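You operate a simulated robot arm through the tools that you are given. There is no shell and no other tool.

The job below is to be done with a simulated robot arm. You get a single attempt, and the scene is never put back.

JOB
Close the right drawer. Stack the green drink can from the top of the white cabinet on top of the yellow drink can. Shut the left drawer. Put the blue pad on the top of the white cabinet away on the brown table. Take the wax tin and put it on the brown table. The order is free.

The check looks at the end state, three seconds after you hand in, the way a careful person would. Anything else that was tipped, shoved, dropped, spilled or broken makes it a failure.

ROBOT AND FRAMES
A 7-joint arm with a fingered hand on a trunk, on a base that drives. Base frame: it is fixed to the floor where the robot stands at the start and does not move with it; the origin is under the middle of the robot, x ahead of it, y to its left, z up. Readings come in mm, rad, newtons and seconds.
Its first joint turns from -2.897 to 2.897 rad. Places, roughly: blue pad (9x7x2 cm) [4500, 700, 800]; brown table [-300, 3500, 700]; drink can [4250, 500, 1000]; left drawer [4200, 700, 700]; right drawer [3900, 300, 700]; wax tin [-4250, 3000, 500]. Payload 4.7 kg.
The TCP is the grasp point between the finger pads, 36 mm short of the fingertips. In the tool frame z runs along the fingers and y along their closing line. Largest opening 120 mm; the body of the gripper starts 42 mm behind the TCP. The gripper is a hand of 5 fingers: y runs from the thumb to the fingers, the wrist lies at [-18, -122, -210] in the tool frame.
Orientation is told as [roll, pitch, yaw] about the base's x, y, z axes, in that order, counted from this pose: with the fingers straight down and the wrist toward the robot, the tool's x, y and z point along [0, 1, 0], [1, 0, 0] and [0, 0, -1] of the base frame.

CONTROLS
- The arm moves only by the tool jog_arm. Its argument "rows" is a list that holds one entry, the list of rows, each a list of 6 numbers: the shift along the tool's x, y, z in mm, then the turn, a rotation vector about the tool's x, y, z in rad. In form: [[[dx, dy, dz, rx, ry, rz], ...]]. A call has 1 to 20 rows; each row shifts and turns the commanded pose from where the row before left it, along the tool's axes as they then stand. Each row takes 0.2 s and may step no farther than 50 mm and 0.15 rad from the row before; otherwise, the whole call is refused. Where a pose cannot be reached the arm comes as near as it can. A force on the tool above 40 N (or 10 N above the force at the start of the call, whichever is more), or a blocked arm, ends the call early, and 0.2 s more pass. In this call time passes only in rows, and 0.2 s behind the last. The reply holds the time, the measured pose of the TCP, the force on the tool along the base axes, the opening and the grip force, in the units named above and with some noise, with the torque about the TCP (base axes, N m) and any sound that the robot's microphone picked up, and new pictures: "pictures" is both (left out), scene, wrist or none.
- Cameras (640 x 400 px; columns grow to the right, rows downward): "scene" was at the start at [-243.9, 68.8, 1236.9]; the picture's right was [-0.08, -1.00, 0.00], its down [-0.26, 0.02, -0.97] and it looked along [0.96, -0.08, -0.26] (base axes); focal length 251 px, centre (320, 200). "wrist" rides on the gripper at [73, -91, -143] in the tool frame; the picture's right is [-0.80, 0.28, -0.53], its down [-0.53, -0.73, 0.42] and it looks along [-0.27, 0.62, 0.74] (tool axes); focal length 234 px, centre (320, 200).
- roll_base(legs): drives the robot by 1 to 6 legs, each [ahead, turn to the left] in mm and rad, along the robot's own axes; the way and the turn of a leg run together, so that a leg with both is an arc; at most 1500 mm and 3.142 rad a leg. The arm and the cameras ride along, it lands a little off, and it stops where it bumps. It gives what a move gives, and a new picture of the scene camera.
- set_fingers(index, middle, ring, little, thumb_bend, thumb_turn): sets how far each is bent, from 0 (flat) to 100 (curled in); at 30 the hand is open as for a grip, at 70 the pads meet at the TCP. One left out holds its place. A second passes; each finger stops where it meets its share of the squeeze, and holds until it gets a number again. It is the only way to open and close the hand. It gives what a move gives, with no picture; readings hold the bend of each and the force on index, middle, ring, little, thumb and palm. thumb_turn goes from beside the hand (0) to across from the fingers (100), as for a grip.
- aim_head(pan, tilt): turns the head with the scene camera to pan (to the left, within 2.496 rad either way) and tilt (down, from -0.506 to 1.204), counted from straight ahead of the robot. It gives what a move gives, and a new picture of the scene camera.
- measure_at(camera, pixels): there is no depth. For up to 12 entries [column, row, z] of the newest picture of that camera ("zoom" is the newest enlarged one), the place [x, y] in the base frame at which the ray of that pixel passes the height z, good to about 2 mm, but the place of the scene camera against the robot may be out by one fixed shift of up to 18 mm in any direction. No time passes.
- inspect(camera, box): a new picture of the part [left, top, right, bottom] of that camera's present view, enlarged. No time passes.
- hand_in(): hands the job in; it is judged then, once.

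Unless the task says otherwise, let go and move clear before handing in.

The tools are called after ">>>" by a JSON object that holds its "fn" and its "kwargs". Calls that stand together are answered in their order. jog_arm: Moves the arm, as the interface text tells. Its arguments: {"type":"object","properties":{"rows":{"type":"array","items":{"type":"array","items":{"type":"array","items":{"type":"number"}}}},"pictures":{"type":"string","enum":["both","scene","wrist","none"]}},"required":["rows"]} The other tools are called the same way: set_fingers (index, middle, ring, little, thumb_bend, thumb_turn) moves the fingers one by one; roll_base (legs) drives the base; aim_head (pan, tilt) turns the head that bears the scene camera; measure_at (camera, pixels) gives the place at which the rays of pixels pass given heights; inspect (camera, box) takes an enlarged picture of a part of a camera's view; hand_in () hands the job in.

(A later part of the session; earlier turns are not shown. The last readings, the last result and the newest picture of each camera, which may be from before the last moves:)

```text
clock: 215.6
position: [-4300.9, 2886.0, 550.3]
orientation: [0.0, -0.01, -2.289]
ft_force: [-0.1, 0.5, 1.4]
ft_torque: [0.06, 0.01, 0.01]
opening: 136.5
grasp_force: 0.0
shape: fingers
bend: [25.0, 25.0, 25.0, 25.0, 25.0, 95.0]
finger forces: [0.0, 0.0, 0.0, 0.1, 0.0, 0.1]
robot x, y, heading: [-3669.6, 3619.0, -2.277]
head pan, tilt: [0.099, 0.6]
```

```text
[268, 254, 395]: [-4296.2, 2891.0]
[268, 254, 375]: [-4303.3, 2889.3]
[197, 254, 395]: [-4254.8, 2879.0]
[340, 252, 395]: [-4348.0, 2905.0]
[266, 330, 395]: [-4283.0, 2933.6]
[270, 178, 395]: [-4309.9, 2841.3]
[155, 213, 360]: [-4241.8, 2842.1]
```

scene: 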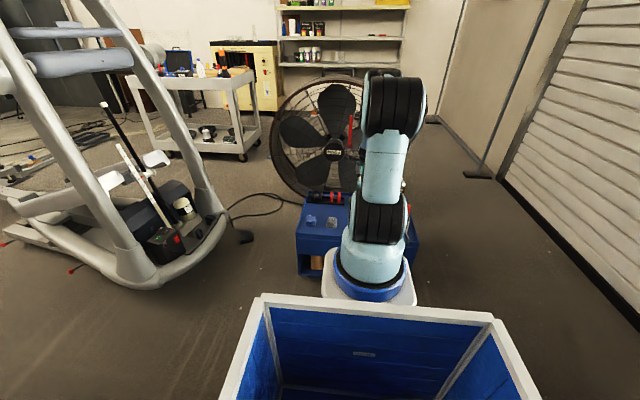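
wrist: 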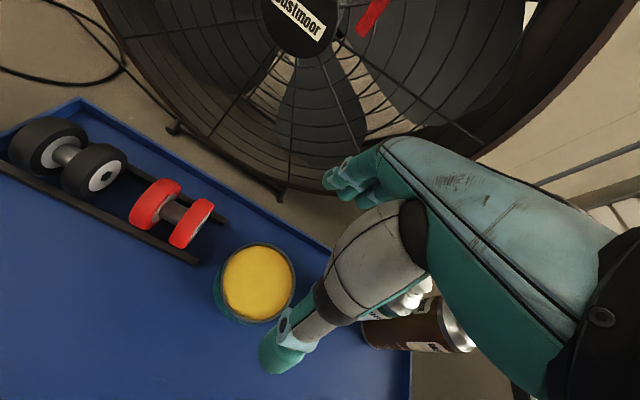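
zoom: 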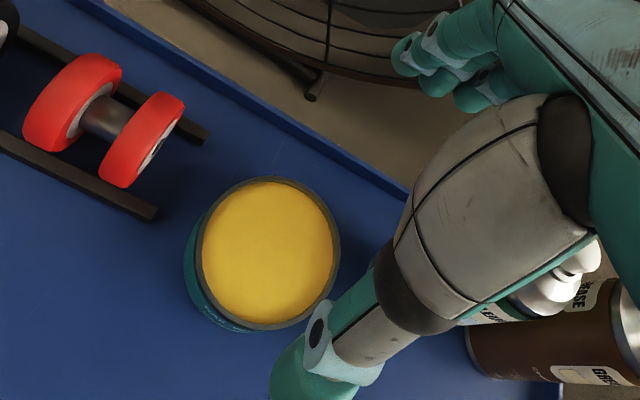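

Centre (-4299,2890). I'll trim 4 mm back and descend to z≈465.

>>> {"fn": "jog_arm", "kwargs": {"rows": [[[-1, -4, 42, 0, 0, 0], [0, 0, 43, 0, 0, 0]]]}}

>>> {"fn": "inspect", "kwargs": {"camera": "wrist", "box": [155, 150, 415, 360]}}

```text
clock: 216.2
position: [-4299.7, 2892.8, 464.7]
orientation: [-0.002, -0.012, -2.288]
ft_force: [-0.4, -1.0, 0.9]
ft_torque: [0.03, 0.01, 0.01]
opening: 136.5
grasp_force: 0.0
shape: fingers
bend: [25.0, 25.0, 25.0, 25.0, 25.0, 95.0]
finger forces: [0.1, 0.0, 0.0, 0.0, 0.1, 0.0]
robot x, y, heading: [-3672.4, 3618.7, -2.275]
head pan, tilt: [0.099, 0.6]
```

scene: 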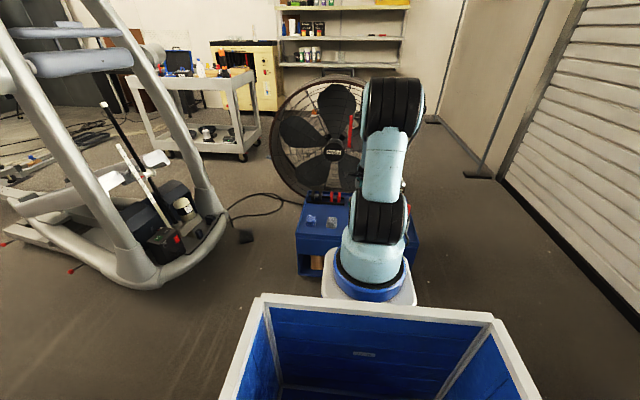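
wrist: 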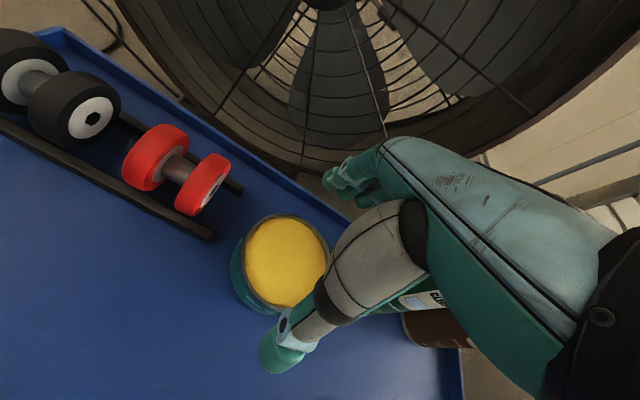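

```text
1.90 times, centred on (285, 255) of wrist
```

zoom: 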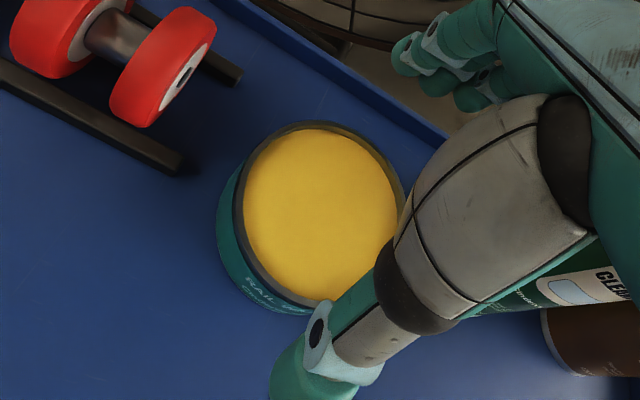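

I'll measure the tin centre again from here before the last descent.

>>> {"fn": "measure_at", "kwargs": {"camera": "zoom", "pixels": [[319, 216, 395], [319, 216, 385], [234, 210, 395], [405, 210, 395], [183, 168, 365]]}}

```text
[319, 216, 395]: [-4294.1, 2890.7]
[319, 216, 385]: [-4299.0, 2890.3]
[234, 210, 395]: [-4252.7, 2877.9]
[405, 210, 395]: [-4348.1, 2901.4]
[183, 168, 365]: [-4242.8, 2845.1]
```

I'll also check the back rim's distance behind the tin, since fingers go there.

>>> {"fn": "measure_at", "kwargs": {"camera": "zoom", "pixels": [[330, 85, 375], [330, 95, 360], [400, 125, 375], [440, 130, 375], [260, 40, 375]]}}

```text
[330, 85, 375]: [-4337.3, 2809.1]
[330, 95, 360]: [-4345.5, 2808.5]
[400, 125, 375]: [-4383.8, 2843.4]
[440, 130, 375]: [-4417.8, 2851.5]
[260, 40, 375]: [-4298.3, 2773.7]
```

The rim's inner edge is 89 mm behind the tin's centre (gap 41 mm). I'll narrow the fingers to 30 and descend 50 mm.

>>> {"fn": "set_fingers", "kwargs": {"thumb_bend": 27, "index": 30, "middle": 30, "ring": 30, "little": 30}}

>>> {"fn": "jog_arm", "kwargs": {"rows": [[[3, -1, 25, 0, 0, 0], [0, 0, 20, 0, 0, 0]]]}}

>>> {"fn": "inspect", "kwargs": {"camera": "wrist", "box": [155, 150, 415, 360]}}

```text
clock: 217.2
position: [-4300.9, 2891.1, 463.5]
orientation: [-0.002, -0.011, -2.288]
ft_force: [-0.8, -0.2, -0.4]
ft_torque: [-0.01, 0.03, -0.03]
opening: 125.7
grasp_force: 0.1
shape: fingers
bend: [30.0, 30.0, 30.0, 30.0, 27.0, 95.0]
finger forces: [0.0, 0.0, 0.0, 0.0, 0.0, 0.0]
robot x, y, heading: [-3669.4, 3618.1, -2.274]
head pan, tilt: [0.099, 0.6]
```

```text
clock: 217.8
position: [-4297.0, 2888.7, 417.9]
orientation: [-0.002, -0.008, -2.29]
ft_force: [-0.1, -0.7, -0.4]
ft_torque: [0.02, -0.04, 0.04]
opening: 125.7
grasp_force: 0.0
shape: fingers
bend: [30.0, 30.0, 30.0, 30.0, 27.0, 95.0]
finger forces: [0.0, 0.0, 0.0, 0.0, 0.0, 0.0]
robot x, y, heading: [-3669.4, 3619.6, -2.276]
head pan, tilt: [0.099, 0.6]
```

scene: 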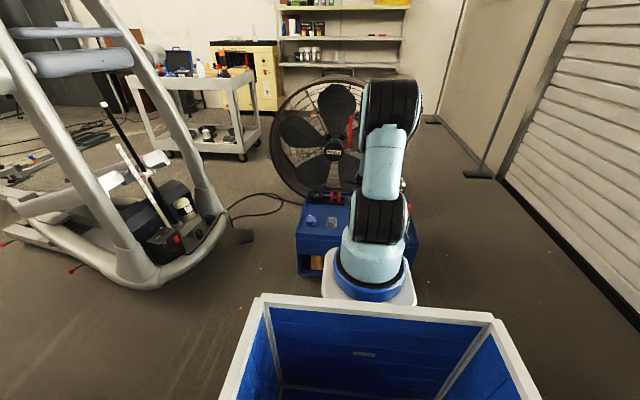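
wrist: 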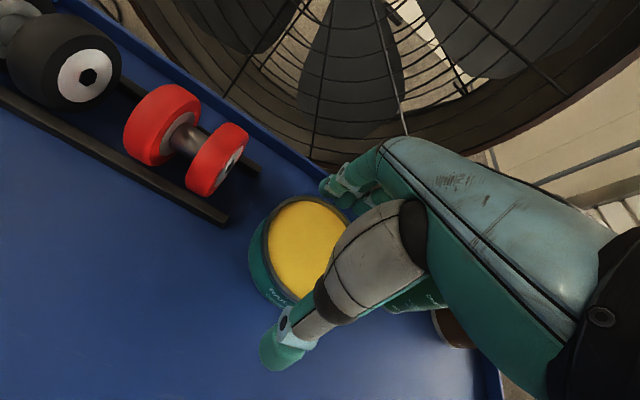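

```text
1.90 times, centred on (285, 255) of wrist
```

zoom: 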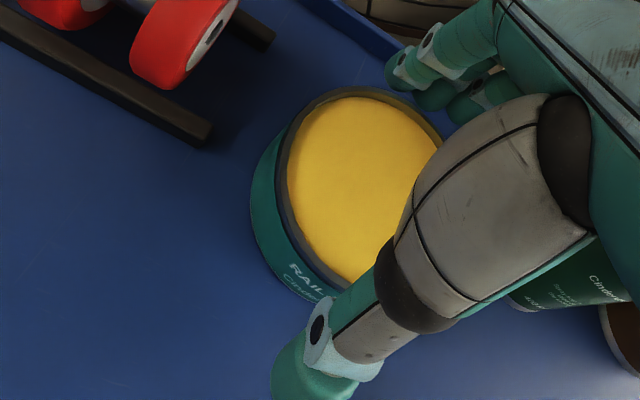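

The tin's top fits z≈383, centred under the TCP. I'll descend 20 mm more and start closing.

>>> {"fn": "jog_arm", "kwargs": {"rows": [[[0, 0, 12, 0, 0, 0], [0, 0, 8, 0, 0, 0]]], "pictures": "none"}}

>>> {"fn": "set_fingers", "kwargs": {"thumb_bend": 36, "index": 37, "middle": 37, "ring": 37, "little": 37}}

>>> {"fn": "inspect", "kwargs": {"camera": "wrist", "box": [155, 150, 415, 360]}}

```text
clock: 218.3
position: [-4298.1, 2890.8, 400.0]
orientation: [-0.004, -0.009, -2.29]
ft_force: [0.1, 0.0, -0.5]
ft_torque: [-0.02, 0.02, 0.02]
opening: 126.0
grasp_force: 0.1
shape: fingers
bend: [30.0, 30.0, 30.0, 30.0, 27.0, 95.0]
finger forces: [0.0, 0.1, 0.1, 0.0, 0.0, 0.0]
robot x, y, heading: [-3666.0, 3617.8, -2.279]
head pan, tilt: [0.099, 0.6]
```

```text
clock: 219.3
position: [-4297.8, 2889.8, 400.4]
orientation: [-0.002, -0.009, -2.287]
ft_force: [-0.8, -1.6, 2.0]
ft_torque: [-0.08, 0.02, 0.0]
opening: 107.9
grasp_force: 2.3
shape: fingers
bend: [35.0, 37.0, 37.0, 37.0, 35.0, 96.0]
finger forces: [3.0, 0.0, 0.1, 0.1, 1.3, 0.0]
robot x, y, heading: [-3669.6, 3618.2, -2.279]
head pan, tilt: [0.099, 0.6]
```

```text
1.90 times, centred on (285, 255) of wrist
```

zoom: 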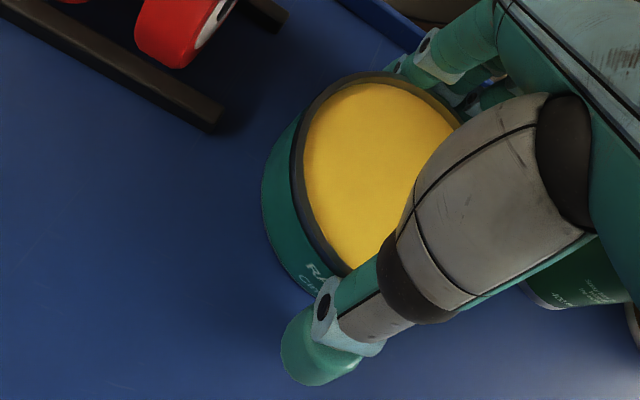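

Index (3 N) and thumb (1.3 N) are touching the tin's sides. I'll tighten.

>>> {"fn": "set_fingers", "kwargs": {"thumb_bend": 42, "index": 43, "middle": 46, "ring": 46, "little": 46}}

>>> {"fn": "set_fingers", "kwargs": {"thumb_bend": 50, "index": 52, "middle": 54, "ring": 54, "little": 54}}

>>> {"fn": "inspect", "kwargs": {"camera": "wrist", "box": [155, 150, 415, 360]}}

```text
clock: 220.3
position: [-4299.1, 2888.2, 401.3]
orientation: [-0.002, -0.009, -2.289]
ft_force: [-2.7, -3.0, 4.1]
ft_torque: [-0.3, 0.28, -0.01]
opening: 104.0
grasp_force: 11.0
shape: fingers
bend: [37.0, 42.0, 46.0, 46.0, 37.0, 96.0]
finger forces: [7.8, 6.8, 0.0, 0.1, 8.1, 0.0]
robot x, y, heading: [-3671.6, 3617.3, -2.276]
head pan, tilt: [0.099, 0.6]
```

```text
clock: 221.3
position: [-4297.4, 2890.5, 400.8]
orientation: [-0.003, -0.008, -2.288]
ft_force: [-2.0, -3.1, 10.0]
ft_torque: [-0.45, 0.48, 0.07]
opening: 100.3
grasp_force: 22.3
shape: fingers
bend: [37.0, 43.0, 50.0, 54.0, 39.0, 96.0]
finger forces: [11.4, 12.7, 3.2, 0.0, 17.9, 0.0]
robot x, y, heading: [-3672.7, 3618.0, -2.276]
head pan, tilt: [0.099, 0.6]
```

```text
1.90 times, centred on (285, 255) of wrist
```

zoom: 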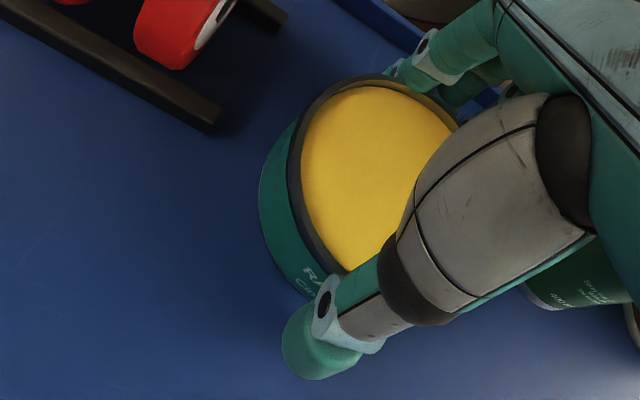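

Grip is 22 N, with some upward push. I'll lift 8 mm and see whether the tin comes along.

>>> {"fn": "jog_arm", "kwargs": {"rows": [[[0, 0, -4, 0, 0, 0], [0, 0, -4, 0, 0, 0]]], "pictures": "wrist"}}

>>> {"fn": "inspect", "kwargs": {"camera": "wrist", "box": [155, 150, 415, 360]}}

```text
clock: 221.9
position: [-4296.8, 2889.4, 406.8]
orientation: [-0.001, -0.004, -2.287]
ft_force: [-0.3, 0.2, -4.3]
ft_torque: [-0.01, 0.02, 0.0]
opening: 100.2
grasp_force: 18.5
shape: fingers
bend: [37.0, 44.0, 51.0, 54.0, 39.0, 96.0]
finger forces: [9.5, 5.7, 2.9, 0.0, 17.9, 0.0]
robot x, y, heading: [-3670.2, 3616.3, -2.281]
head pan, tilt: [0.099, 0.6]
```

wrist: 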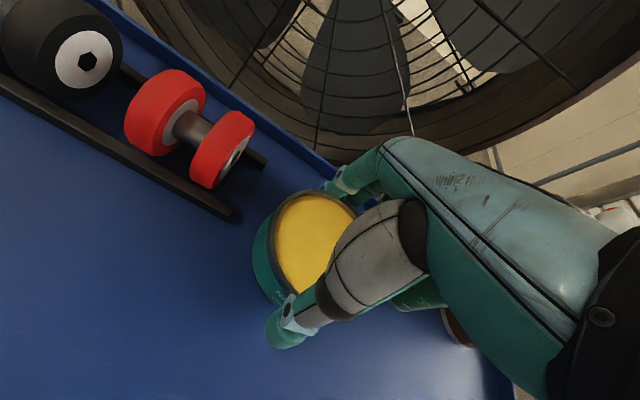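

```text
1.90 times, centred on (285, 255) of wrist
```

zoom: 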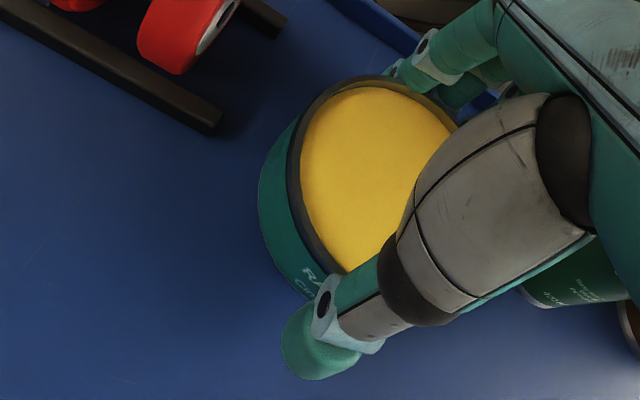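

The tin is lifted (Fz -4.3 N) and level. I'll tighten a bit and raise it clear.

>>> {"fn": "set_fingers", "kwargs": {"thumb_bend": 54, "index": 57, "middle": 60, "ring": 62, "little": 62}}

>>> {"fn": "jog_arm", "kwargs": {"rows": [[[0, 0, -10, 0, 0, 0], [0, 0, -20, 0, 0, 0], [0, 0, -25, 0, 0, 0]]], "pictures": "wrist"}}

>>> {"fn": "inspect", "kwargs": {"camera": "wrist", "box": [155, 150, 415, 360]}}

```text
clock: 222.9
position: [-4298.0, 2889.7, 407.4]
orientation: [-0.002, -0.009, -2.288]
ft_force: [-0.5, 1.2, -4.2]
ft_torque: [0.01, 0.0, -0.06]
opening: 98.5
grasp_force: 21.8
shape: fingers
bend: [40.0, 47.0, 55.0, 62.0, 38.0, 96.0]
finger forces: [9.6, 6.8, 6.5, 0.0, 21.4, 0.0]
robot x, y, heading: [-3670.0, 3619.1, -2.273]
head pan, tilt: [0.099, 0.6]
```

```text
clock: 223.8
position: [-4295.2, 2891.2, 462.8]
orientation: [-0.002, -0.006, -2.288]
ft_force: [0.1, 0.5, -4.7]
ft_torque: [-0.04, 0.04, -0.01]
opening: 98.6
grasp_force: 21.5
shape: fingers
bend: [40.0, 47.0, 55.0, 62.0, 38.0, 96.0]
finger forces: [9.3, 7.0, 6.5, 0.0, 20.9, 0.0]
robot x, y, heading: [-3672.8, 3616.4, -2.277]
head pan, tilt: [0.099, 0.6]
```

wrist: 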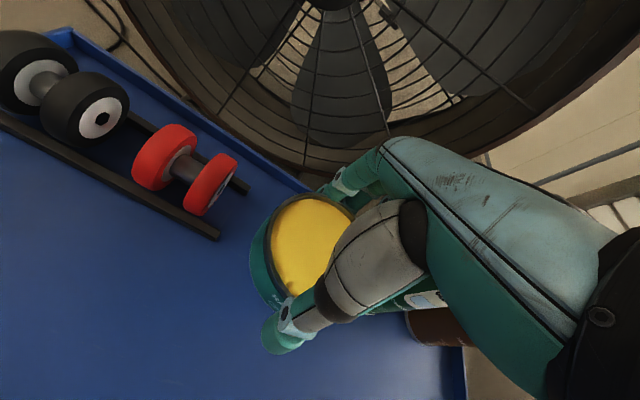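

```text
1.90 times, centred on (285, 255) of wrist
```

zoom: 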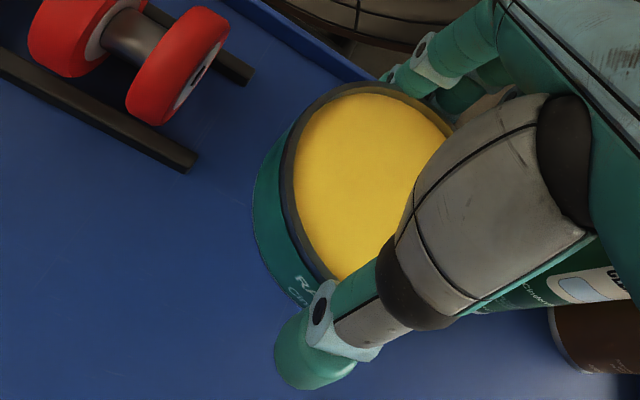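

The tin is well held. I'll lift it straight to about z=930, then draw it in toward the robot.

>>> {"fn": "jog_arm", "kwargs": {"rows": [[[0, 0, -35, 0, 0, 0], [0, 0, -36, 0, 0, 0], [0, 0, -36, 0, 0, 0], [0, 0, -36, 0, 0, 0], [0, 0, -36, 0, 0, 0], [0, 0, -36, 0, 0, 0], [0, 0, -36, 0, 0, 0], [0, 0, -36, 0, 0, 0], [0, 0, -36, 0, 0, 0], [0, 0, -36, 0, 0, 0], [0, 0, -36, 0, 0, 0], [0, 0, -36, 0, 0, 0], [0, 0, -36, 0, 0, 0]]]}}

>>> {"fn": "jog_arm", "kwargs": {"rows": [[[0, -25, 0, 0, 0, 0], [0, -35, 0, 0, 0, 0], [0, -35, 0, 0, 0, 0], [0, -35, 0, 0, 0, 0], [0, -35, 0, 0, 0, 0], [0, -20, 0, 0, 0, 0]]]}}

```text
clock: 226.6
position: [-4293.1, 2891.4, 927.3]
orientation: [-0.002, -0.006, -2.288]
ft_force: [-0.5, -0.1, -5.5]
ft_torque: [-0.03, 0.0, -0.01]
opening: 97.8
grasp_force: 20.3
shape: fingers
bend: [41.0, 48.0, 55.0, 62.0, 38.0, 96.0]
finger forces: [8.8, 6.8, 6.4, 0.0, 19.1, 0.0]
robot x, y, heading: [-3672.8, 3621.7, -2.273]
head pan, tilt: [0.099, 0.6]
```

scene: 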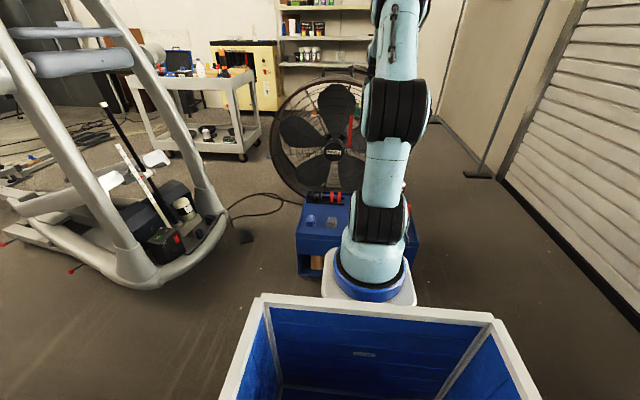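
wrist: 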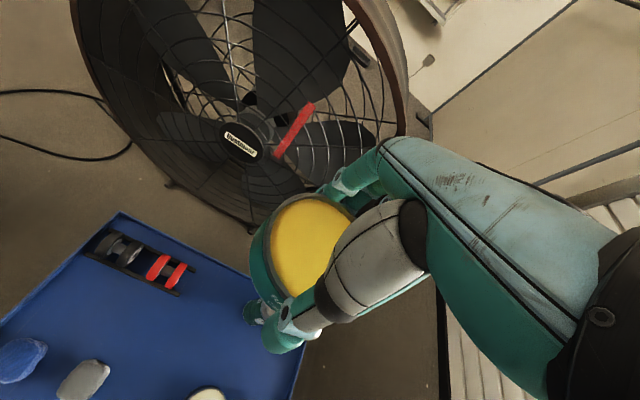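

```text
clock: 227.9
position: [-4174.2, 3032.2, 925.9]
orientation: [-0.002, -0.006, -2.288]
ft_force: [0.6, 0.2, -5.1]
ft_torque: [0.0, 0.03, 0.01]
opening: 97.5
grasp_force: 20.9
shape: fingers
bend: [41.0, 48.0, 55.0, 62.0, 38.0, 96.0]
finger forces: [8.8, 6.9, 6.6, 0.1, 19.1, 0.0]
robot x, y, heading: [-3671.0, 3619.1, -2.279]
head pan, tilt: [0.099, 0.6]
```

scene: 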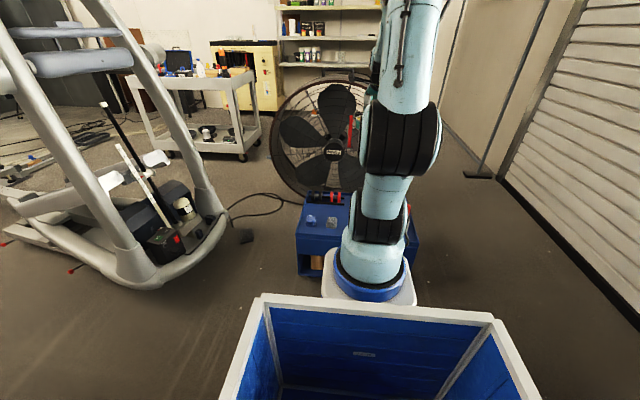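
wrist: 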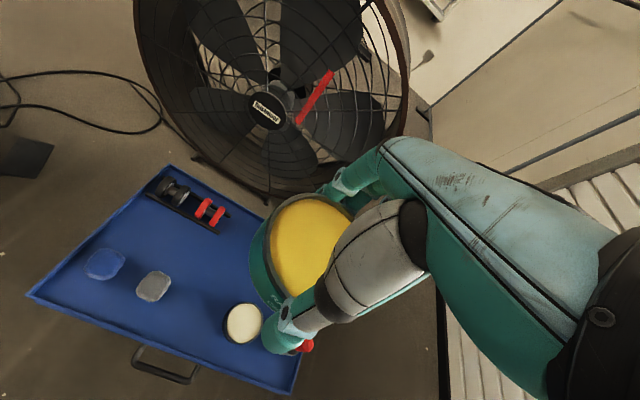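

The tin is secure. I'll raise it to about z=1060 for travelling, back off from the cart, and face the way back.

>>> {"fn": "jog_arm", "kwargs": {"rows": [[[0, 0, -35, 0, 0, 0], [0, 0, -35, 0, 0, 0], [0, 0, -35, 0, 0, 0], [0, 0, -30, 0, 0, 0]]], "pictures": "none"}}

>>> {"fn": "roll_base", "kwargs": {"legs": [[-500, 0]]}}

>>> {"fn": "inspect", "kwargs": {"camera": "scene", "box": [260, 130, 460, 300]}}

```text
clock: 228.9
position: [-4170.2, 3031.4, 1061.4]
orientation: [-0.001, -0.007, -2.289]
ft_force: [-0.1, -0.3, -4.4]
ft_torque: [0.01, -0.01, -0.05]
opening: 97.4
grasp_force: 20.7
shape: fingers
bend: [41.0, 48.0, 55.0, 62.0, 39.0, 96.0]
finger forces: [8.5, 6.8, 6.6, 0.0, 19.0, 0.1]
robot x, y, heading: [-3669.5, 3620.0, -2.275]
head pan, tilt: [0.099, 0.6]
```

```text
clock: 231.9
position: [-3838.2, 3408.2, 1061.7]
orientation: [-0.003, -0.01, -2.269]
ft_force: [-0.6, 0.1, -3.8]
ft_torque: [0.0, 0.0, -0.01]
opening: 97.4
grasp_force: 20.3
shape: fingers
bend: [41.0, 48.0, 55.0, 62.0, 39.0, 96.0]
finger forces: [8.5, 6.7, 6.4, 0.0, 19.2, 0.0]
robot x, y, heading: [-3348.1, 4004.5, -2.26]
head pan, tilt: [0.099, 0.6]
```

scene: 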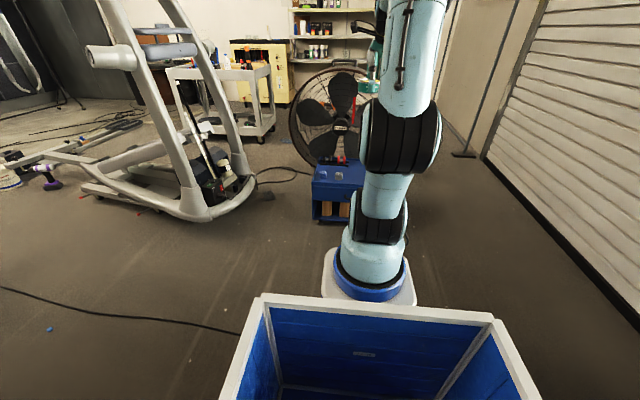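

```text
2.35 times, centred on (360, 215) of scene
```

zoom: 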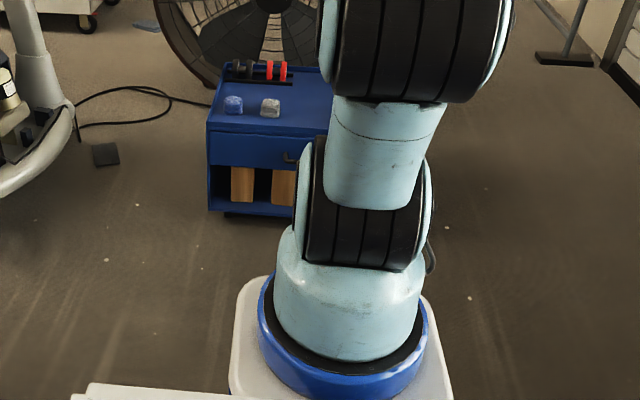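

Clear of the cart. I'll turn left to face back, and drive via (-1900,4750) to (-700,4750).

>>> {"fn": "roll_base", "kwargs": {"legs": [[0, 1.37], [0, 1.366], [1000, 0], [629, 0], [0, -0.476], [1200, 0]]}}

>>> {"fn": "aim_head", "kwargs": {"pan": -0.4, "tilt": 0.4}}

```text
clock: 254.1
position: [49.0, 4927.2, 1061.9]
orientation: [-0.002, -0.008, 0.057]
ft_force: [0.3, -0.1, -4.4]
ft_torque: [0.0, -0.02, 0.01]
opening: 96.0
grasp_force: 18.6
shape: fingers
bend: [41.0, 48.0, 56.0, 62.0, 39.0, 96.0]
finger forces: [8.0, 6.3, 6.4, 0.0, 17.4, 0.1]
robot x, y, heading: [-721.1, 4870.5, 0.069]
head pan, tilt: [0.099, 0.6]
```

scene: 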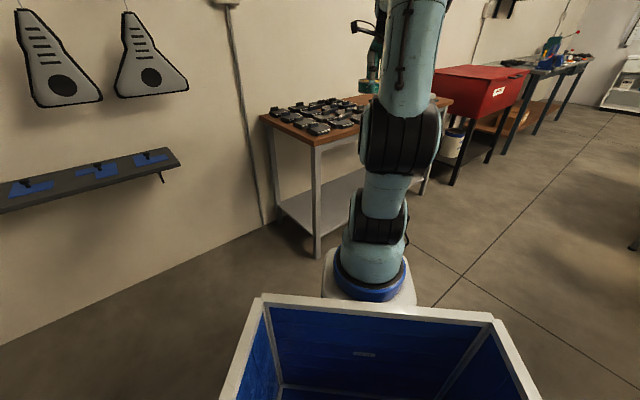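

```text
clock: 255.0
position: [50.1, 4926.5, 1062.9]
orientation: [-0.002, -0.008, 0.056]
ft_force: [0.5, -0.6, -4.0]
ft_torque: [-0.02, 0.01, 0.0]
opening: 96.3
grasp_force: 19.2
shape: fingers
bend: [41.0, 48.0, 56.0, 62.0, 39.0, 96.0]
finger forces: [7.9, 6.3, 6.4, 0.0, 17.5, 0.0]
robot x, y, heading: [-720.8, 4869.6, 0.071]
head pan, tilt: [-0.4, 0.4]
```

scene: 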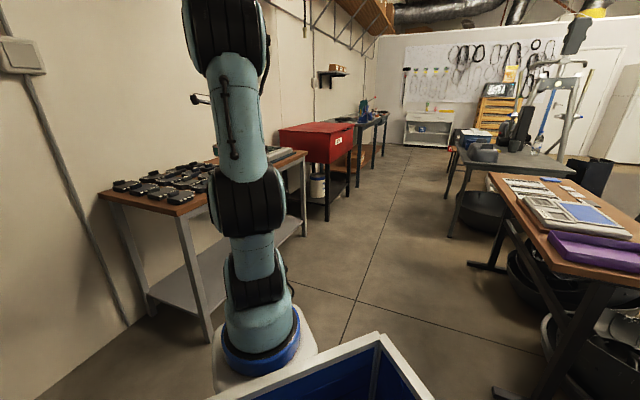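

At (-721,4870). I'll turn right along the aisle and drive 1649 mm to the stance at about (580,3857).

>>> {"fn": "roll_base", "kwargs": {"legs": [[0, -0.732], [1000, 0], [649, 0]]}}

>>> {"fn": "aim_head", "kwargs": {"pan": -0.9, "tilt": 0.5}}

```text
clock: 265.4
position: [1149.0, 3333.3, 1061.9]
orientation: [-0.002, -0.005, -0.703]
ft_force: [0.1, 0.0, -3.9]
ft_torque: [-0.01, 0.01, -0.02]
opening: 95.8
grasp_force: 19.1
shape: fingers
bend: [41.0, 48.0, 56.0, 62.0, 40.0, 96.0]
finger forces: [7.8, 6.2, 6.4, 0.0, 17.3, 0.0]
robot x, y, heading: [551.1, 3829.2, -0.693]
head pan, tilt: [-0.4, 0.4]
```

scene: 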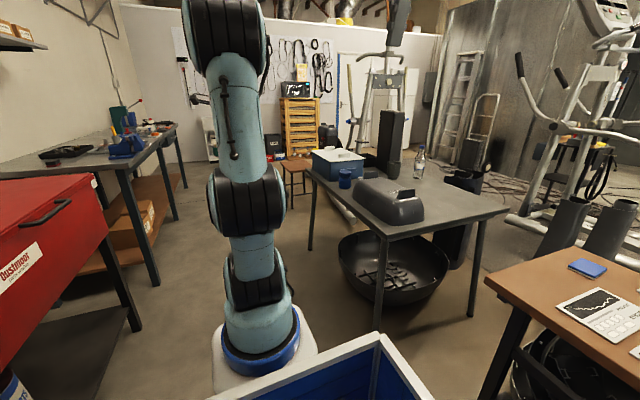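

```text
clock: 266.3
position: [1148.5, 3333.7, 1062.2]
orientation: [-0.002, -0.007, -0.704]
ft_force: [-1.1, -0.1, -4.2]
ft_torque: [-0.06, 0.0, -0.03]
opening: 95.7
grasp_force: 18.5
shape: fingers
bend: [41.0, 48.0, 56.0, 62.0, 40.0, 96.0]
finger forces: [7.8, 6.2, 6.4, 0.0, 17.3, 0.1]
robot x, y, heading: [556.8, 3828.2, -0.688]
head pan, tilt: [-0.901, 0.499]
```

scene: 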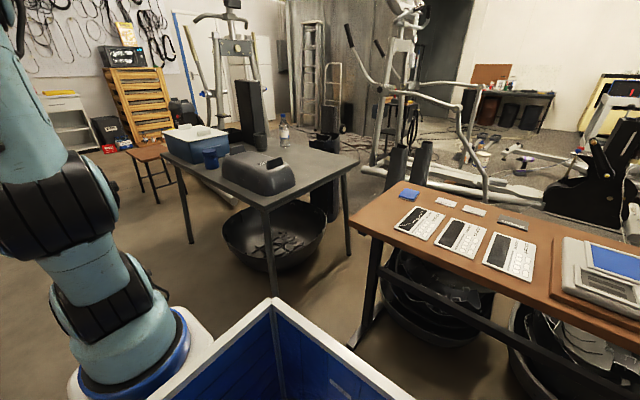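

The pad is in place at (409,194); the gray case's top is about z=900, below the carried tin (≈1005). I'll turn right to face the brown table.

>>> {"fn": "roll_base", "kwargs": {"legs": [[0, -1.598]]}}

>>> {"fn": "aim_head", "kwargs": {"pan": 0.2, "tilt": 0.55}}

>>> {"fn": "jog_arm", "kwargs": {"rows": [[[0, 0, 0, 0, 0, 0]]]}}

```text
clock: 270.6
position: [46.3, 3244.7, 1062.0]
orientation: [-0.001, -0.005, -2.299]
ft_force: [0.5, 0.2, -4.3]
ft_torque: [0.01, 0.04, -0.02]
opening: 95.3
grasp_force: 18.8
shape: fingers
bend: [41.0, 48.0, 56.0, 62.0, 40.0, 96.0]
finger forces: [7.8, 6.0, 6.5, 0.0, 16.5, 0.0]
robot x, y, heading: [554.6, 3822.3, -2.288]
head pan, tilt: [-0.901, 0.499]
```

scene: 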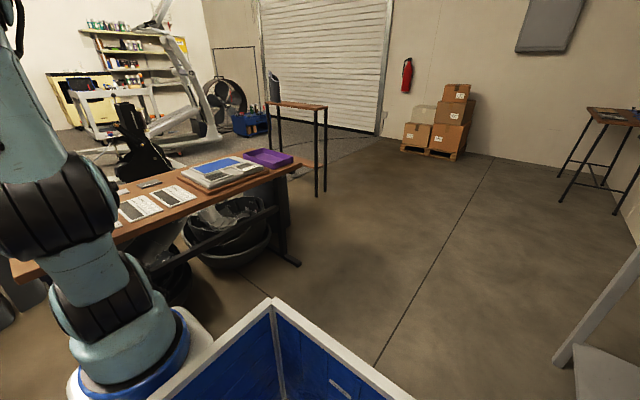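

```text
clock: 271.9
position: [46.7, 3244.5, 1061.8]
orientation: [-0.003, -0.006, -2.299]
ft_force: [0.6, 0.4, -4.2]
ft_torque: [-0.02, 0.02, 0.01]
opening: 95.0
grasp_force: 18.4
shape: fingers
bend: [41.0, 48.0, 56.0, 62.0, 40.0, 96.0]
finger forces: [7.7, 6.1, 6.3, 0.0, 16.5, 0.0]
robot x, y, heading: [555.6, 3827.5, -2.291]
head pan, tilt: [0.201, 0.55]
```

scene: 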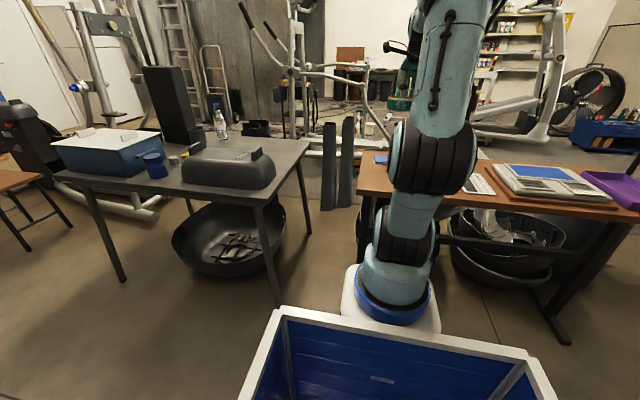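

```text
clock: 272.3
position: [46.3, 3244.7, 1062.7]
orientation: [-0.002, -0.007, -2.299]
ft_force: [-0.6, -0.2, -3.3]
ft_torque: [-0.03, 0.02, 0.0]
opening: 95.0
grasp_force: 18.5
shape: fingers
bend: [41.0, 48.0, 56.0, 62.0, 40.0, 96.0]
finger forces: [7.7, 6.1, 6.4, 0.1, 16.5, 0.0]
robot x, y, heading: [552.7, 3831.2, -2.283]
head pan, tilt: [0.201, 0.55]
```

scene: 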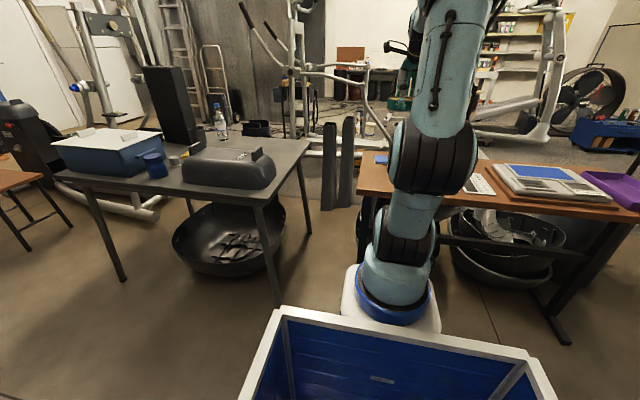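
wrist: 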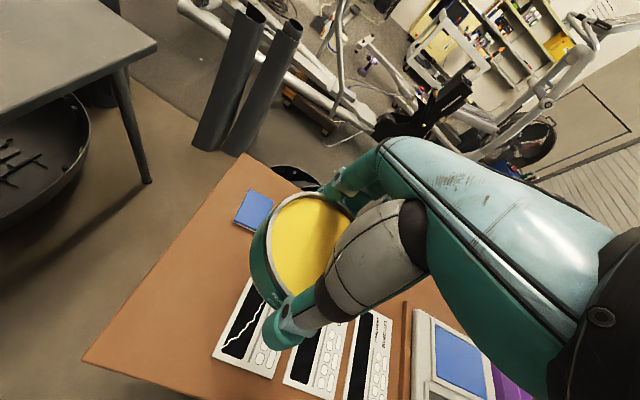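

I'm over the table: papers start at (213,357)–(250,278), pad at (254,208). I'll measure these to choose the tin's spot.

>>> {"fn": "measure_at", "kwargs": {"camera": "wrist", "pixels": [[83, 358, 735], [242, 153, 735], [213, 357, 737], [249, 279, 737], [233, 221, 755], [265, 232, 755], [247, 188, 755], [160, 270, 735]]}}

```text
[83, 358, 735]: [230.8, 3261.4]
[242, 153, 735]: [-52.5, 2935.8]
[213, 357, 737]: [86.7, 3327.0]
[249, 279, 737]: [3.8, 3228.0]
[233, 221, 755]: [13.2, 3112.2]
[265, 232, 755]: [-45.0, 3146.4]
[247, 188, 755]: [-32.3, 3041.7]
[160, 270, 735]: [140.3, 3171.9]
```

Spot chosen: (88,3213), 27 mm from papers and from the table end, 77 mm from the pad. I'll move over it and descend to z≈860.

>>> {"fn": "jog_arm", "kwargs": {"rows": [[[26, -2, 0, 0, 0, 0], [25.7, -2, 0, 0, 0, 0], [0, 0, 34, 0, 0, 0], [0, 0, 34, 0, 0, 0], [0, 0, 34, 0, 0, 0], [0, 0, 34, 0, 0, 0], [0, 0, 34, 0, 0, 0], [0, 0, 30, 0, 0, 0]]]}}

>>> {"fn": "inspect", "kwargs": {"camera": "wrist", "box": [130, 150, 430, 390]}}

```text
clock: 274.1
position: [84.0, 3212.5, 861.4]
orientation: [-0.001, -0.009, -2.299]
ft_force: [-0.6, -0.9, -2.4]
ft_torque: [-0.01, 0.0, 0.0]
opening: 94.8
grasp_force: 18.3
shape: fingers
bend: [41.0, 48.0, 56.0, 62.0, 40.0, 96.0]
finger forces: [7.8, 6.2, 6.4, 0.0, 16.9, 0.1]
robot x, y, heading: [552.0, 3827.8, -2.289]
head pan, tilt: [0.201, 0.55]
```

scene: 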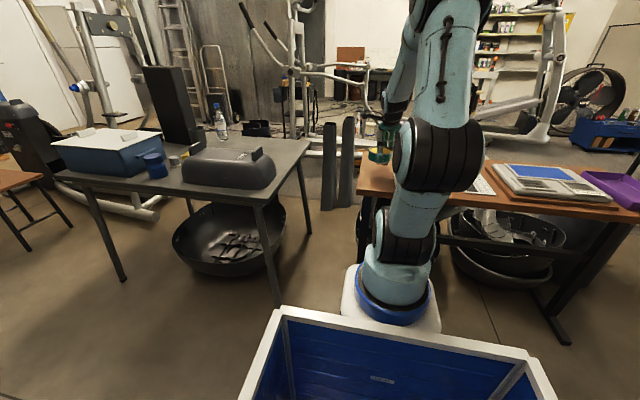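
wrist: 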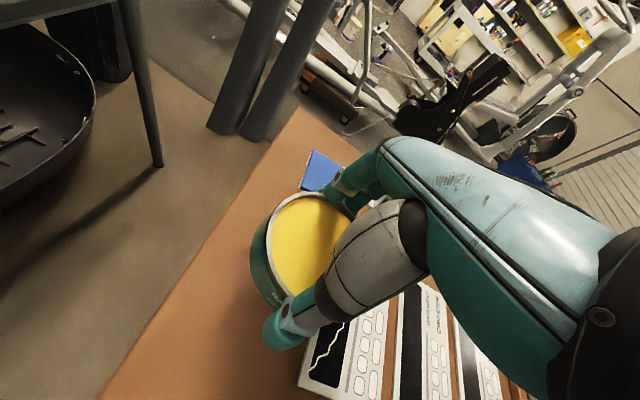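

```text
1.67 times, centred on (280, 270) of wrist
```

zoom: 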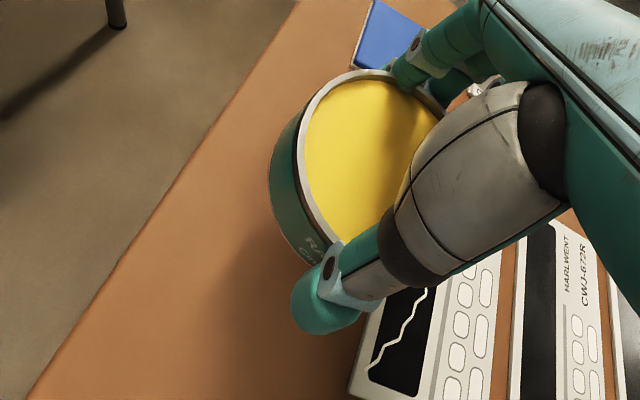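

Good alignment. Descend 45 mm, then feel for the table.

>>> {"fn": "jog_arm", "kwargs": {"rows": [[[0, 0, 23, 0, 0, 0], [0, 0, 22, 0, 0, 0]]], "pictures": "none"}}

>>> {"fn": "jog_arm", "kwargs": {"rows": [[[0, 0, 4, 0, 0, 0], [0, 0, 4, 0, 0, 0]]], "pictures": "wrist"}}

```text
clock: 274.7
position: [84.7, 3212.3, 817.6]
orientation: [0.0, -0.009, -2.299]
ft_force: [-0.4, -0.1, -4.3]
ft_torque: [0.01, 0.01, 0.01]
opening: 94.6
grasp_force: 18.1
shape: fingers
bend: [41.0, 48.0, 56.0, 62.0, 40.0, 96.0]
finger forces: [7.8, 6.2, 6.4, 0.2, 17.0, 0.0]
robot x, y, heading: [554.8, 3830.8, -2.284]
head pan, tilt: [0.201, 0.55]
```

```text
clock: 275.3
position: [86.3, 3212.3, 807.9]
orientation: [-0.001, -0.01, -2.299]
ft_force: [0.9, -0.2, -4.2]
ft_torque: [-0.01, 0.01, 0.04]
opening: 94.8
grasp_force: 18.7
shape: fingers
bend: [42.0, 48.0, 56.0, 62.0, 40.0, 96.0]
finger forces: [7.9, 6.1, 6.4, 0.0, 17.0, 0.1]
robot x, y, heading: [557.9, 3829.1, -2.286]
head pan, tilt: [0.201, 0.55]
```

wrist: 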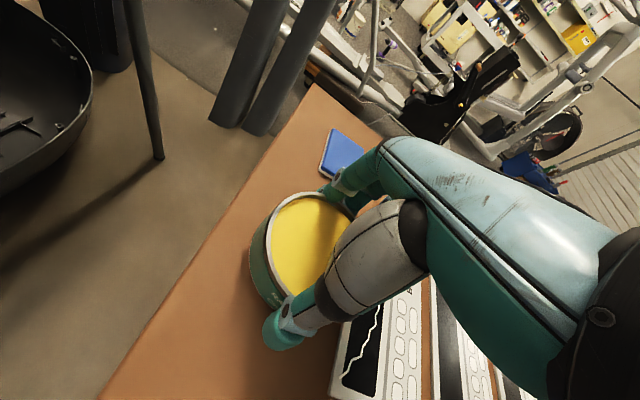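

>>> {"fn": "jog_arm", "kwargs": {"rows": [[[0, 0, 4, 0, 0, 0], [0, 0, 4, 0, 0, 0]]], "pictures": "none"}}

>>> {"fn": "jog_arm", "kwargs": {"rows": [[[0, 0, 4, 0, 0, 0]]], "pictures": "none"}}

```text
clock: 275.9
position: [86.2, 3212.2, 800.2]
orientation: [-0.003, -0.008, -2.298]
ft_force: [0.0, 0.7, -4.9]
ft_torque: [-0.02, 0.02, -0.01]
opening: 94.9
grasp_force: 18.5
shape: fingers
bend: [42.0, 48.0, 56.0, 62.0, 40.0, 96.0]
finger forces: [7.8, 6.2, 6.4, 0.0, 17.0, 0.0]
robot x, y, heading: [557.2, 3827.4, -2.285]
head pan, tilt: [0.201, 0.55]
```

```text
clock: 276.3
position: [84.7, 3212.4, 795.1]
orientation: [-0.001, -0.008, -2.3]
ft_force: [0.2, -0.3, -4.5]
ft_torque: [-0.01, 0.01, 0.02]
opening: 94.5
grasp_force: 18.2
shape: fingers
bend: [42.0, 48.0, 56.0, 62.0, 40.0, 96.0]
finger forces: [7.8, 6.1, 6.5, 0.1, 17.0, 0.0]
robot x, y, heading: [555.4, 3828.1, -2.284]
head pan, tilt: [0.201, 0.55]
```

Still hanging free at z=795 (Fz -4.5 N). I'll step on in 3 mm moves.

>>> {"fn": "jog_arm", "kwargs": {"rows": [[[0, 0, 3, 0, 0, 0]]], "pictures": "none"}}

>>> {"fn": "jog_arm", "kwargs": {"rows": [[[0, 0, 3, 0, 0, 0]]], "pictures": "wrist"}}

```text
clock: 276.7
position: [83.8, 3211.3, 793.1]
orientation: [-0.002, -0.01, -2.299]
ft_force: [-0.2, -0.2, -4.6]
ft_torque: [0.0, 0.04, 0.0]
opening: 94.6
grasp_force: 18.2
shape: fingers
bend: [42.0, 48.0, 56.0, 62.0, 40.0, 96.0]
finger forces: [7.8, 6.1, 6.4, 0.0, 16.9, 0.1]
robot x, y, heading: [555.5, 3824.8, -2.286]
head pan, tilt: [0.201, 0.55]
```

```text
clock: 277.1
position: [85.3, 3212.0, 790.2]
orientation: [-0.002, -0.008, -2.299]
ft_force: [-1.1, 0.6, -4.5]
ft_torque: [0.01, 0.03, 0.0]
opening: 94.7
grasp_force: 18.5
shape: fingers
bend: [42.0, 48.0, 56.0, 62.0, 40.0, 96.0]
finger forces: [7.8, 6.1, 6.4, 0.0, 17.0, 0.0]
robot x, y, heading: [554.3, 3824.4, -2.29]
head pan, tilt: [0.201, 0.55]
```

wrist: 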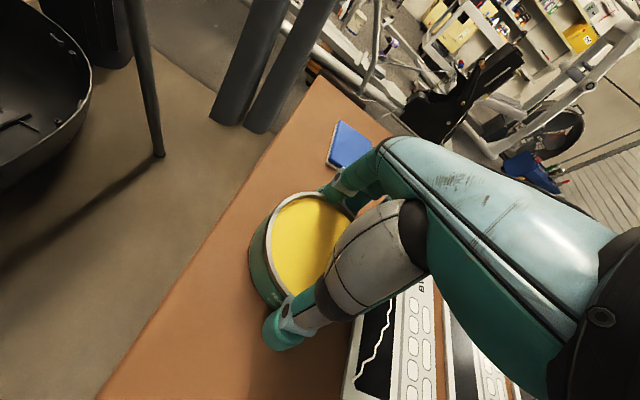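

>>> {"fn": "jog_arm", "kwargs": {"rows": [[[0, 0, 3, 0, 0, 0]]], "pictures": "none"}}

>>> {"fn": "jog_arm", "kwargs": {"rows": [[[0, 0, 2, 0, 0, 0]]], "pictures": "none"}}

```text
clock: 277.5
position: [84.9, 3212.3, 787.2]
orientation: [0.0, -0.01, -2.299]
ft_force: [-0.5, 0.3, -5.1]
ft_torque: [-0.02, 0.04, -0.05]
opening: 94.6
grasp_force: 18.6
shape: fingers
bend: [42.0, 48.0, 56.0, 62.0, 40.0, 96.0]
finger forces: [7.8, 6.1, 6.4, 0.0, 17.1, 0.0]
robot x, y, heading: [553.7, 3826.9, -2.286]
head pan, tilt: [0.201, 0.55]
```

```text
clock: 277.9
position: [84.9, 3212.1, 784.3]
orientation: [-0.002, -0.006, -2.298]
ft_force: [-0.3, -0.4, -4.1]
ft_torque: [0.03, 0.02, -0.03]
opening: 94.7
grasp_force: 18.0
shape: fingers
bend: [42.0, 48.0, 56.0, 62.0, 40.0, 96.0]
finger forces: [7.8, 6.2, 6.3, 0.0, 17.0, 0.1]
robot x, y, heading: [552.5, 3823.3, -2.288]
head pan, tilt: [0.201, 0.55]
```

>>> {"fn": "jog_arm", "kwargs": {"rows": [[[0, 0, 2, 0, 0, 0]]], "pictures": "none"}}

>>> {"fn": "jog_arm", "kwargs": {"rows": [[[0, 0, 2, 0, 0, 0]]], "pictures": "wrist"}}

>>> {"fn": "inspect", "kwargs": {"camera": "wrist", "box": [180, 170, 380, 370]}}

```text
clock: 278.3
position: [85.8, 3212.4, 783.8]
orientation: [-0.001, -0.006, -2.298]
ft_force: [0.0, 0.4, -4.2]
ft_torque: [-0.02, 0.01, 0.02]
opening: 94.6
grasp_force: 18.5
shape: fingers
bend: [42.0, 48.0, 56.0, 62.0, 40.0, 96.0]
finger forces: [7.8, 6.1, 6.3, 0.0, 17.0, 0.0]
robot x, y, heading: [552.9, 3825.5, -2.284]
head pan, tilt: [0.201, 0.55]
```

```text
clock: 278.7
position: [86.7, 3212.5, 782.9]
orientation: [0.0, -0.011, -2.299]
ft_force: [0.7, 2.2, 2.3]
ft_torque: [-0.13, 0.19, -0.05]
opening: 94.5
grasp_force: 19.5
shape: fingers
bend: [42.0, 48.0, 56.0, 62.0, 40.0, 96.0]
finger forces: [7.3, 6.1, 6.6, 0.0, 18.6, 0.0]
robot x, y, heading: [556.1, 3827.8, -2.289]
head pan, tilt: [0.201, 0.55]
```

wrist: 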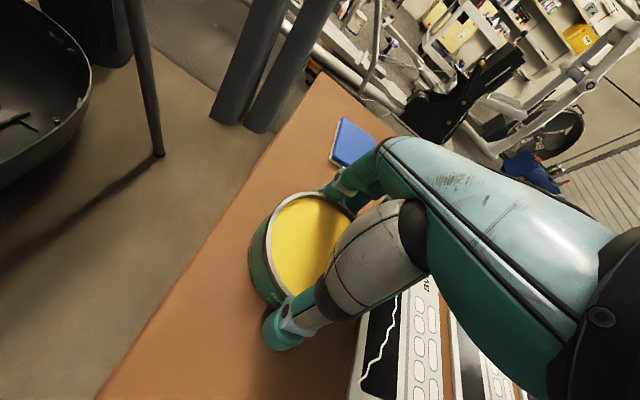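

```text
2.00 times, centred on (280, 270) of wrist
```

zoom: 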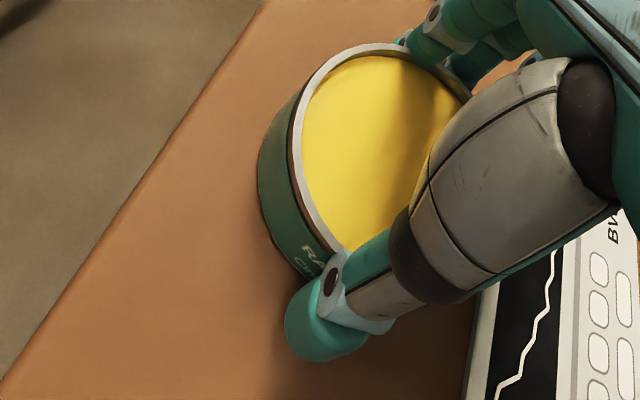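

Contact: Fz changed from -4.2 to +2.3 N at z=783. I'll release gently.

>>> {"fn": "set_fingers", "kwargs": {"thumb_bend": 37, "index": 40, "middle": 44, "ring": 50, "little": 50}}

>>> {"fn": "set_fingers", "kwargs": {"thumb_bend": 32, "index": 35, "middle": 35, "ring": 38, "little": 38}}

>>> {"fn": "inspect", "kwargs": {"camera": "wrist", "box": [180, 170, 380, 370]}}

```text
clock: 279.7
position: [86.0, 3211.5, 781.9]
orientation: [-0.002, -0.008, -2.299]
ft_force: [1.1, -0.1, 4.8]
ft_torque: [0.1, -0.13, 0.01]
opening: 102.4
grasp_force: 3.3
shape: fingers
bend: [39.0, 44.0, 50.0, 50.0, 35.0, 96.0]
finger forces: [1.4, 0.7, 0.3, 0.0, 4.8, 0.0]
robot x, y, heading: [553.6, 3824.8, -2.287]
head pan, tilt: [0.201, 0.55]
```

```text
clock: 280.7
position: [85.3, 3212.3, 782.0]
orientation: [-0.001, -0.009, -2.298]
ft_force: [0.7, 0.6, 0.9]
ft_torque: [0.0, -0.01, -0.04]
opening: 112.0
grasp_force: 0.0
shape: fingers
bend: [35.0, 35.0, 38.0, 38.0, 32.0, 96.0]
finger forces: [0.1, 0.0, 0.0, 0.0, 0.1, 0.0]
robot x, y, heading: [549.5, 3826.9, -2.282]
head pan, tilt: [0.201, 0.55]
```

```text
2.00 times, centred on (280, 270) of wrist
```

zoom: 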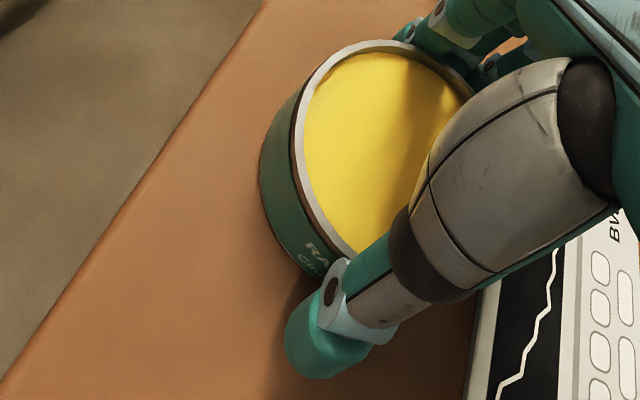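

The tin rests on the table, hand free of force. I'll open wider and rise straight up.

>>> {"fn": "set_fingers", "kwargs": {"thumb_bend": 26, "index": 29, "middle": 29, "ring": 29, "little": 29}}

>>> {"fn": "jog_arm", "kwargs": {"rows": [[[0, 0, -8, 0, 0, 0], [0, 0, -15, 0, 0, 0], [0, 0, -25, 0, 0, 0]]], "pictures": "wrist"}}

>>> {"fn": "jog_arm", "kwargs": {"rows": [[[0, 0, -40, 0, 0, 0], [0, 0, -40, 0, 0, 0], [0, 0, -40, 0, 0, 0], [0, 0, -40, 0, 0, 0], [0, 0, -40, 0, 0, 0], [0, 0, -40, 0, 0, 0]]]}}

>>> {"fn": "inspect", "kwargs": {"camera": "wrist", "box": [80, 140, 430, 390]}}

```text
clock: 281.7
position: [85.7, 3212.6, 782.3]
orientation: [-0.002, -0.007, -2.298]
ft_force: [0.6, 0.0, -0.4]
ft_torque: [0.02, -0.04, -0.01]
opening: 129.6
grasp_force: 0.1
shape: fingers
bend: [28.0, 28.0, 28.0, 28.0, 26.0, 95.0]
finger forces: [0.0, 0.1, 0.1, 0.0, 0.0, 0.0]
robot x, y, heading: [555.1, 3825.3, -2.288]
head pan, tilt: [0.201, 0.55]
```

```text
clock: 282.5
position: [85.1, 3213.5, 828.9]
orientation: [-0.002, -0.006, -2.299]
ft_force: [-0.1, -0.4, 0.3]
ft_torque: [-0.01, 0.02, -0.02]
opening: 130.0
grasp_force: 0.1
shape: fingers
bend: [28.0, 28.0, 28.0, 28.0, 26.0, 95.0]
finger forces: [0.1, 0.0, 0.1, 0.0, 0.1, 0.0]
robot x, y, heading: [555.9, 3827.3, -2.282]
head pan, tilt: [0.201, 0.55]
```

wrist: 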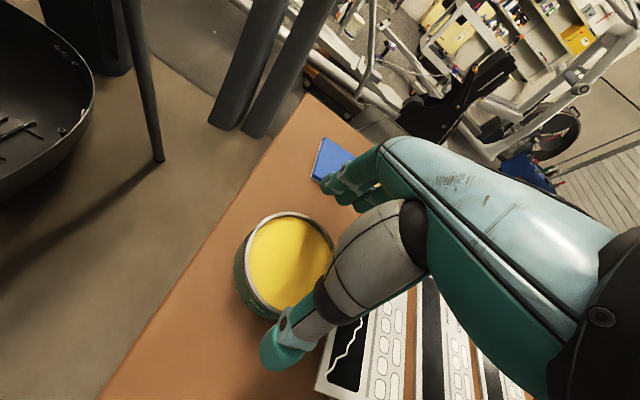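

```text
clock: 283.9
position: [87.9, 3212.7, 1070.0]
orientation: [-0.003, -0.006, -2.298]
ft_force: [-0.6, -0.6, 0.1]
ft_torque: [0.05, 0.0, -0.01]
opening: 129.7
grasp_force: 0.2
shape: fingers
bend: [28.0, 28.0, 28.0, 28.0, 26.0, 95.0]
finger forces: [0.0, 0.0, 0.1, 0.0, 0.0, 0.1]
robot x, y, heading: [551.2, 3824.2, -2.287]
head pan, tilt: [0.201, 0.55]
```

scene: 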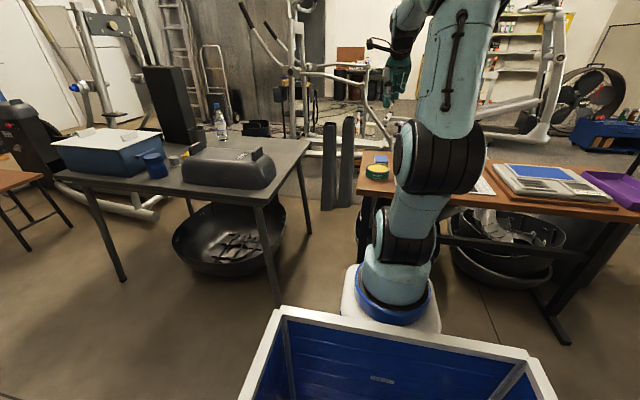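
wrist: 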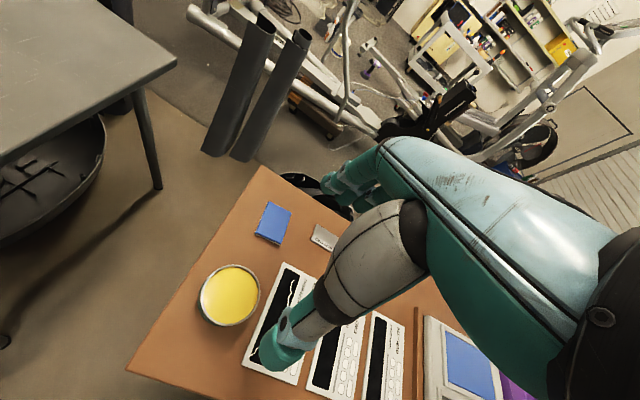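

```text
1.60 times, centred on (255, 265) of wrist
```

zoom: 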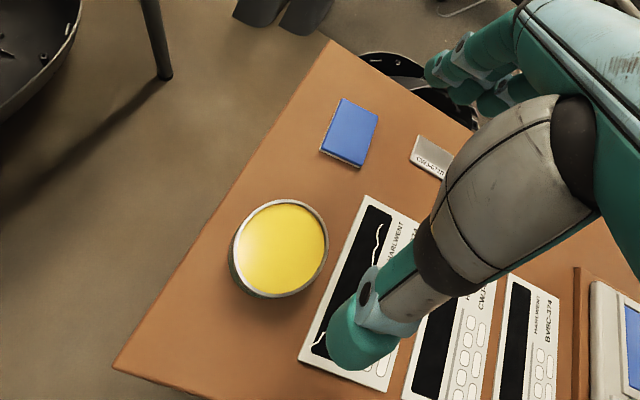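

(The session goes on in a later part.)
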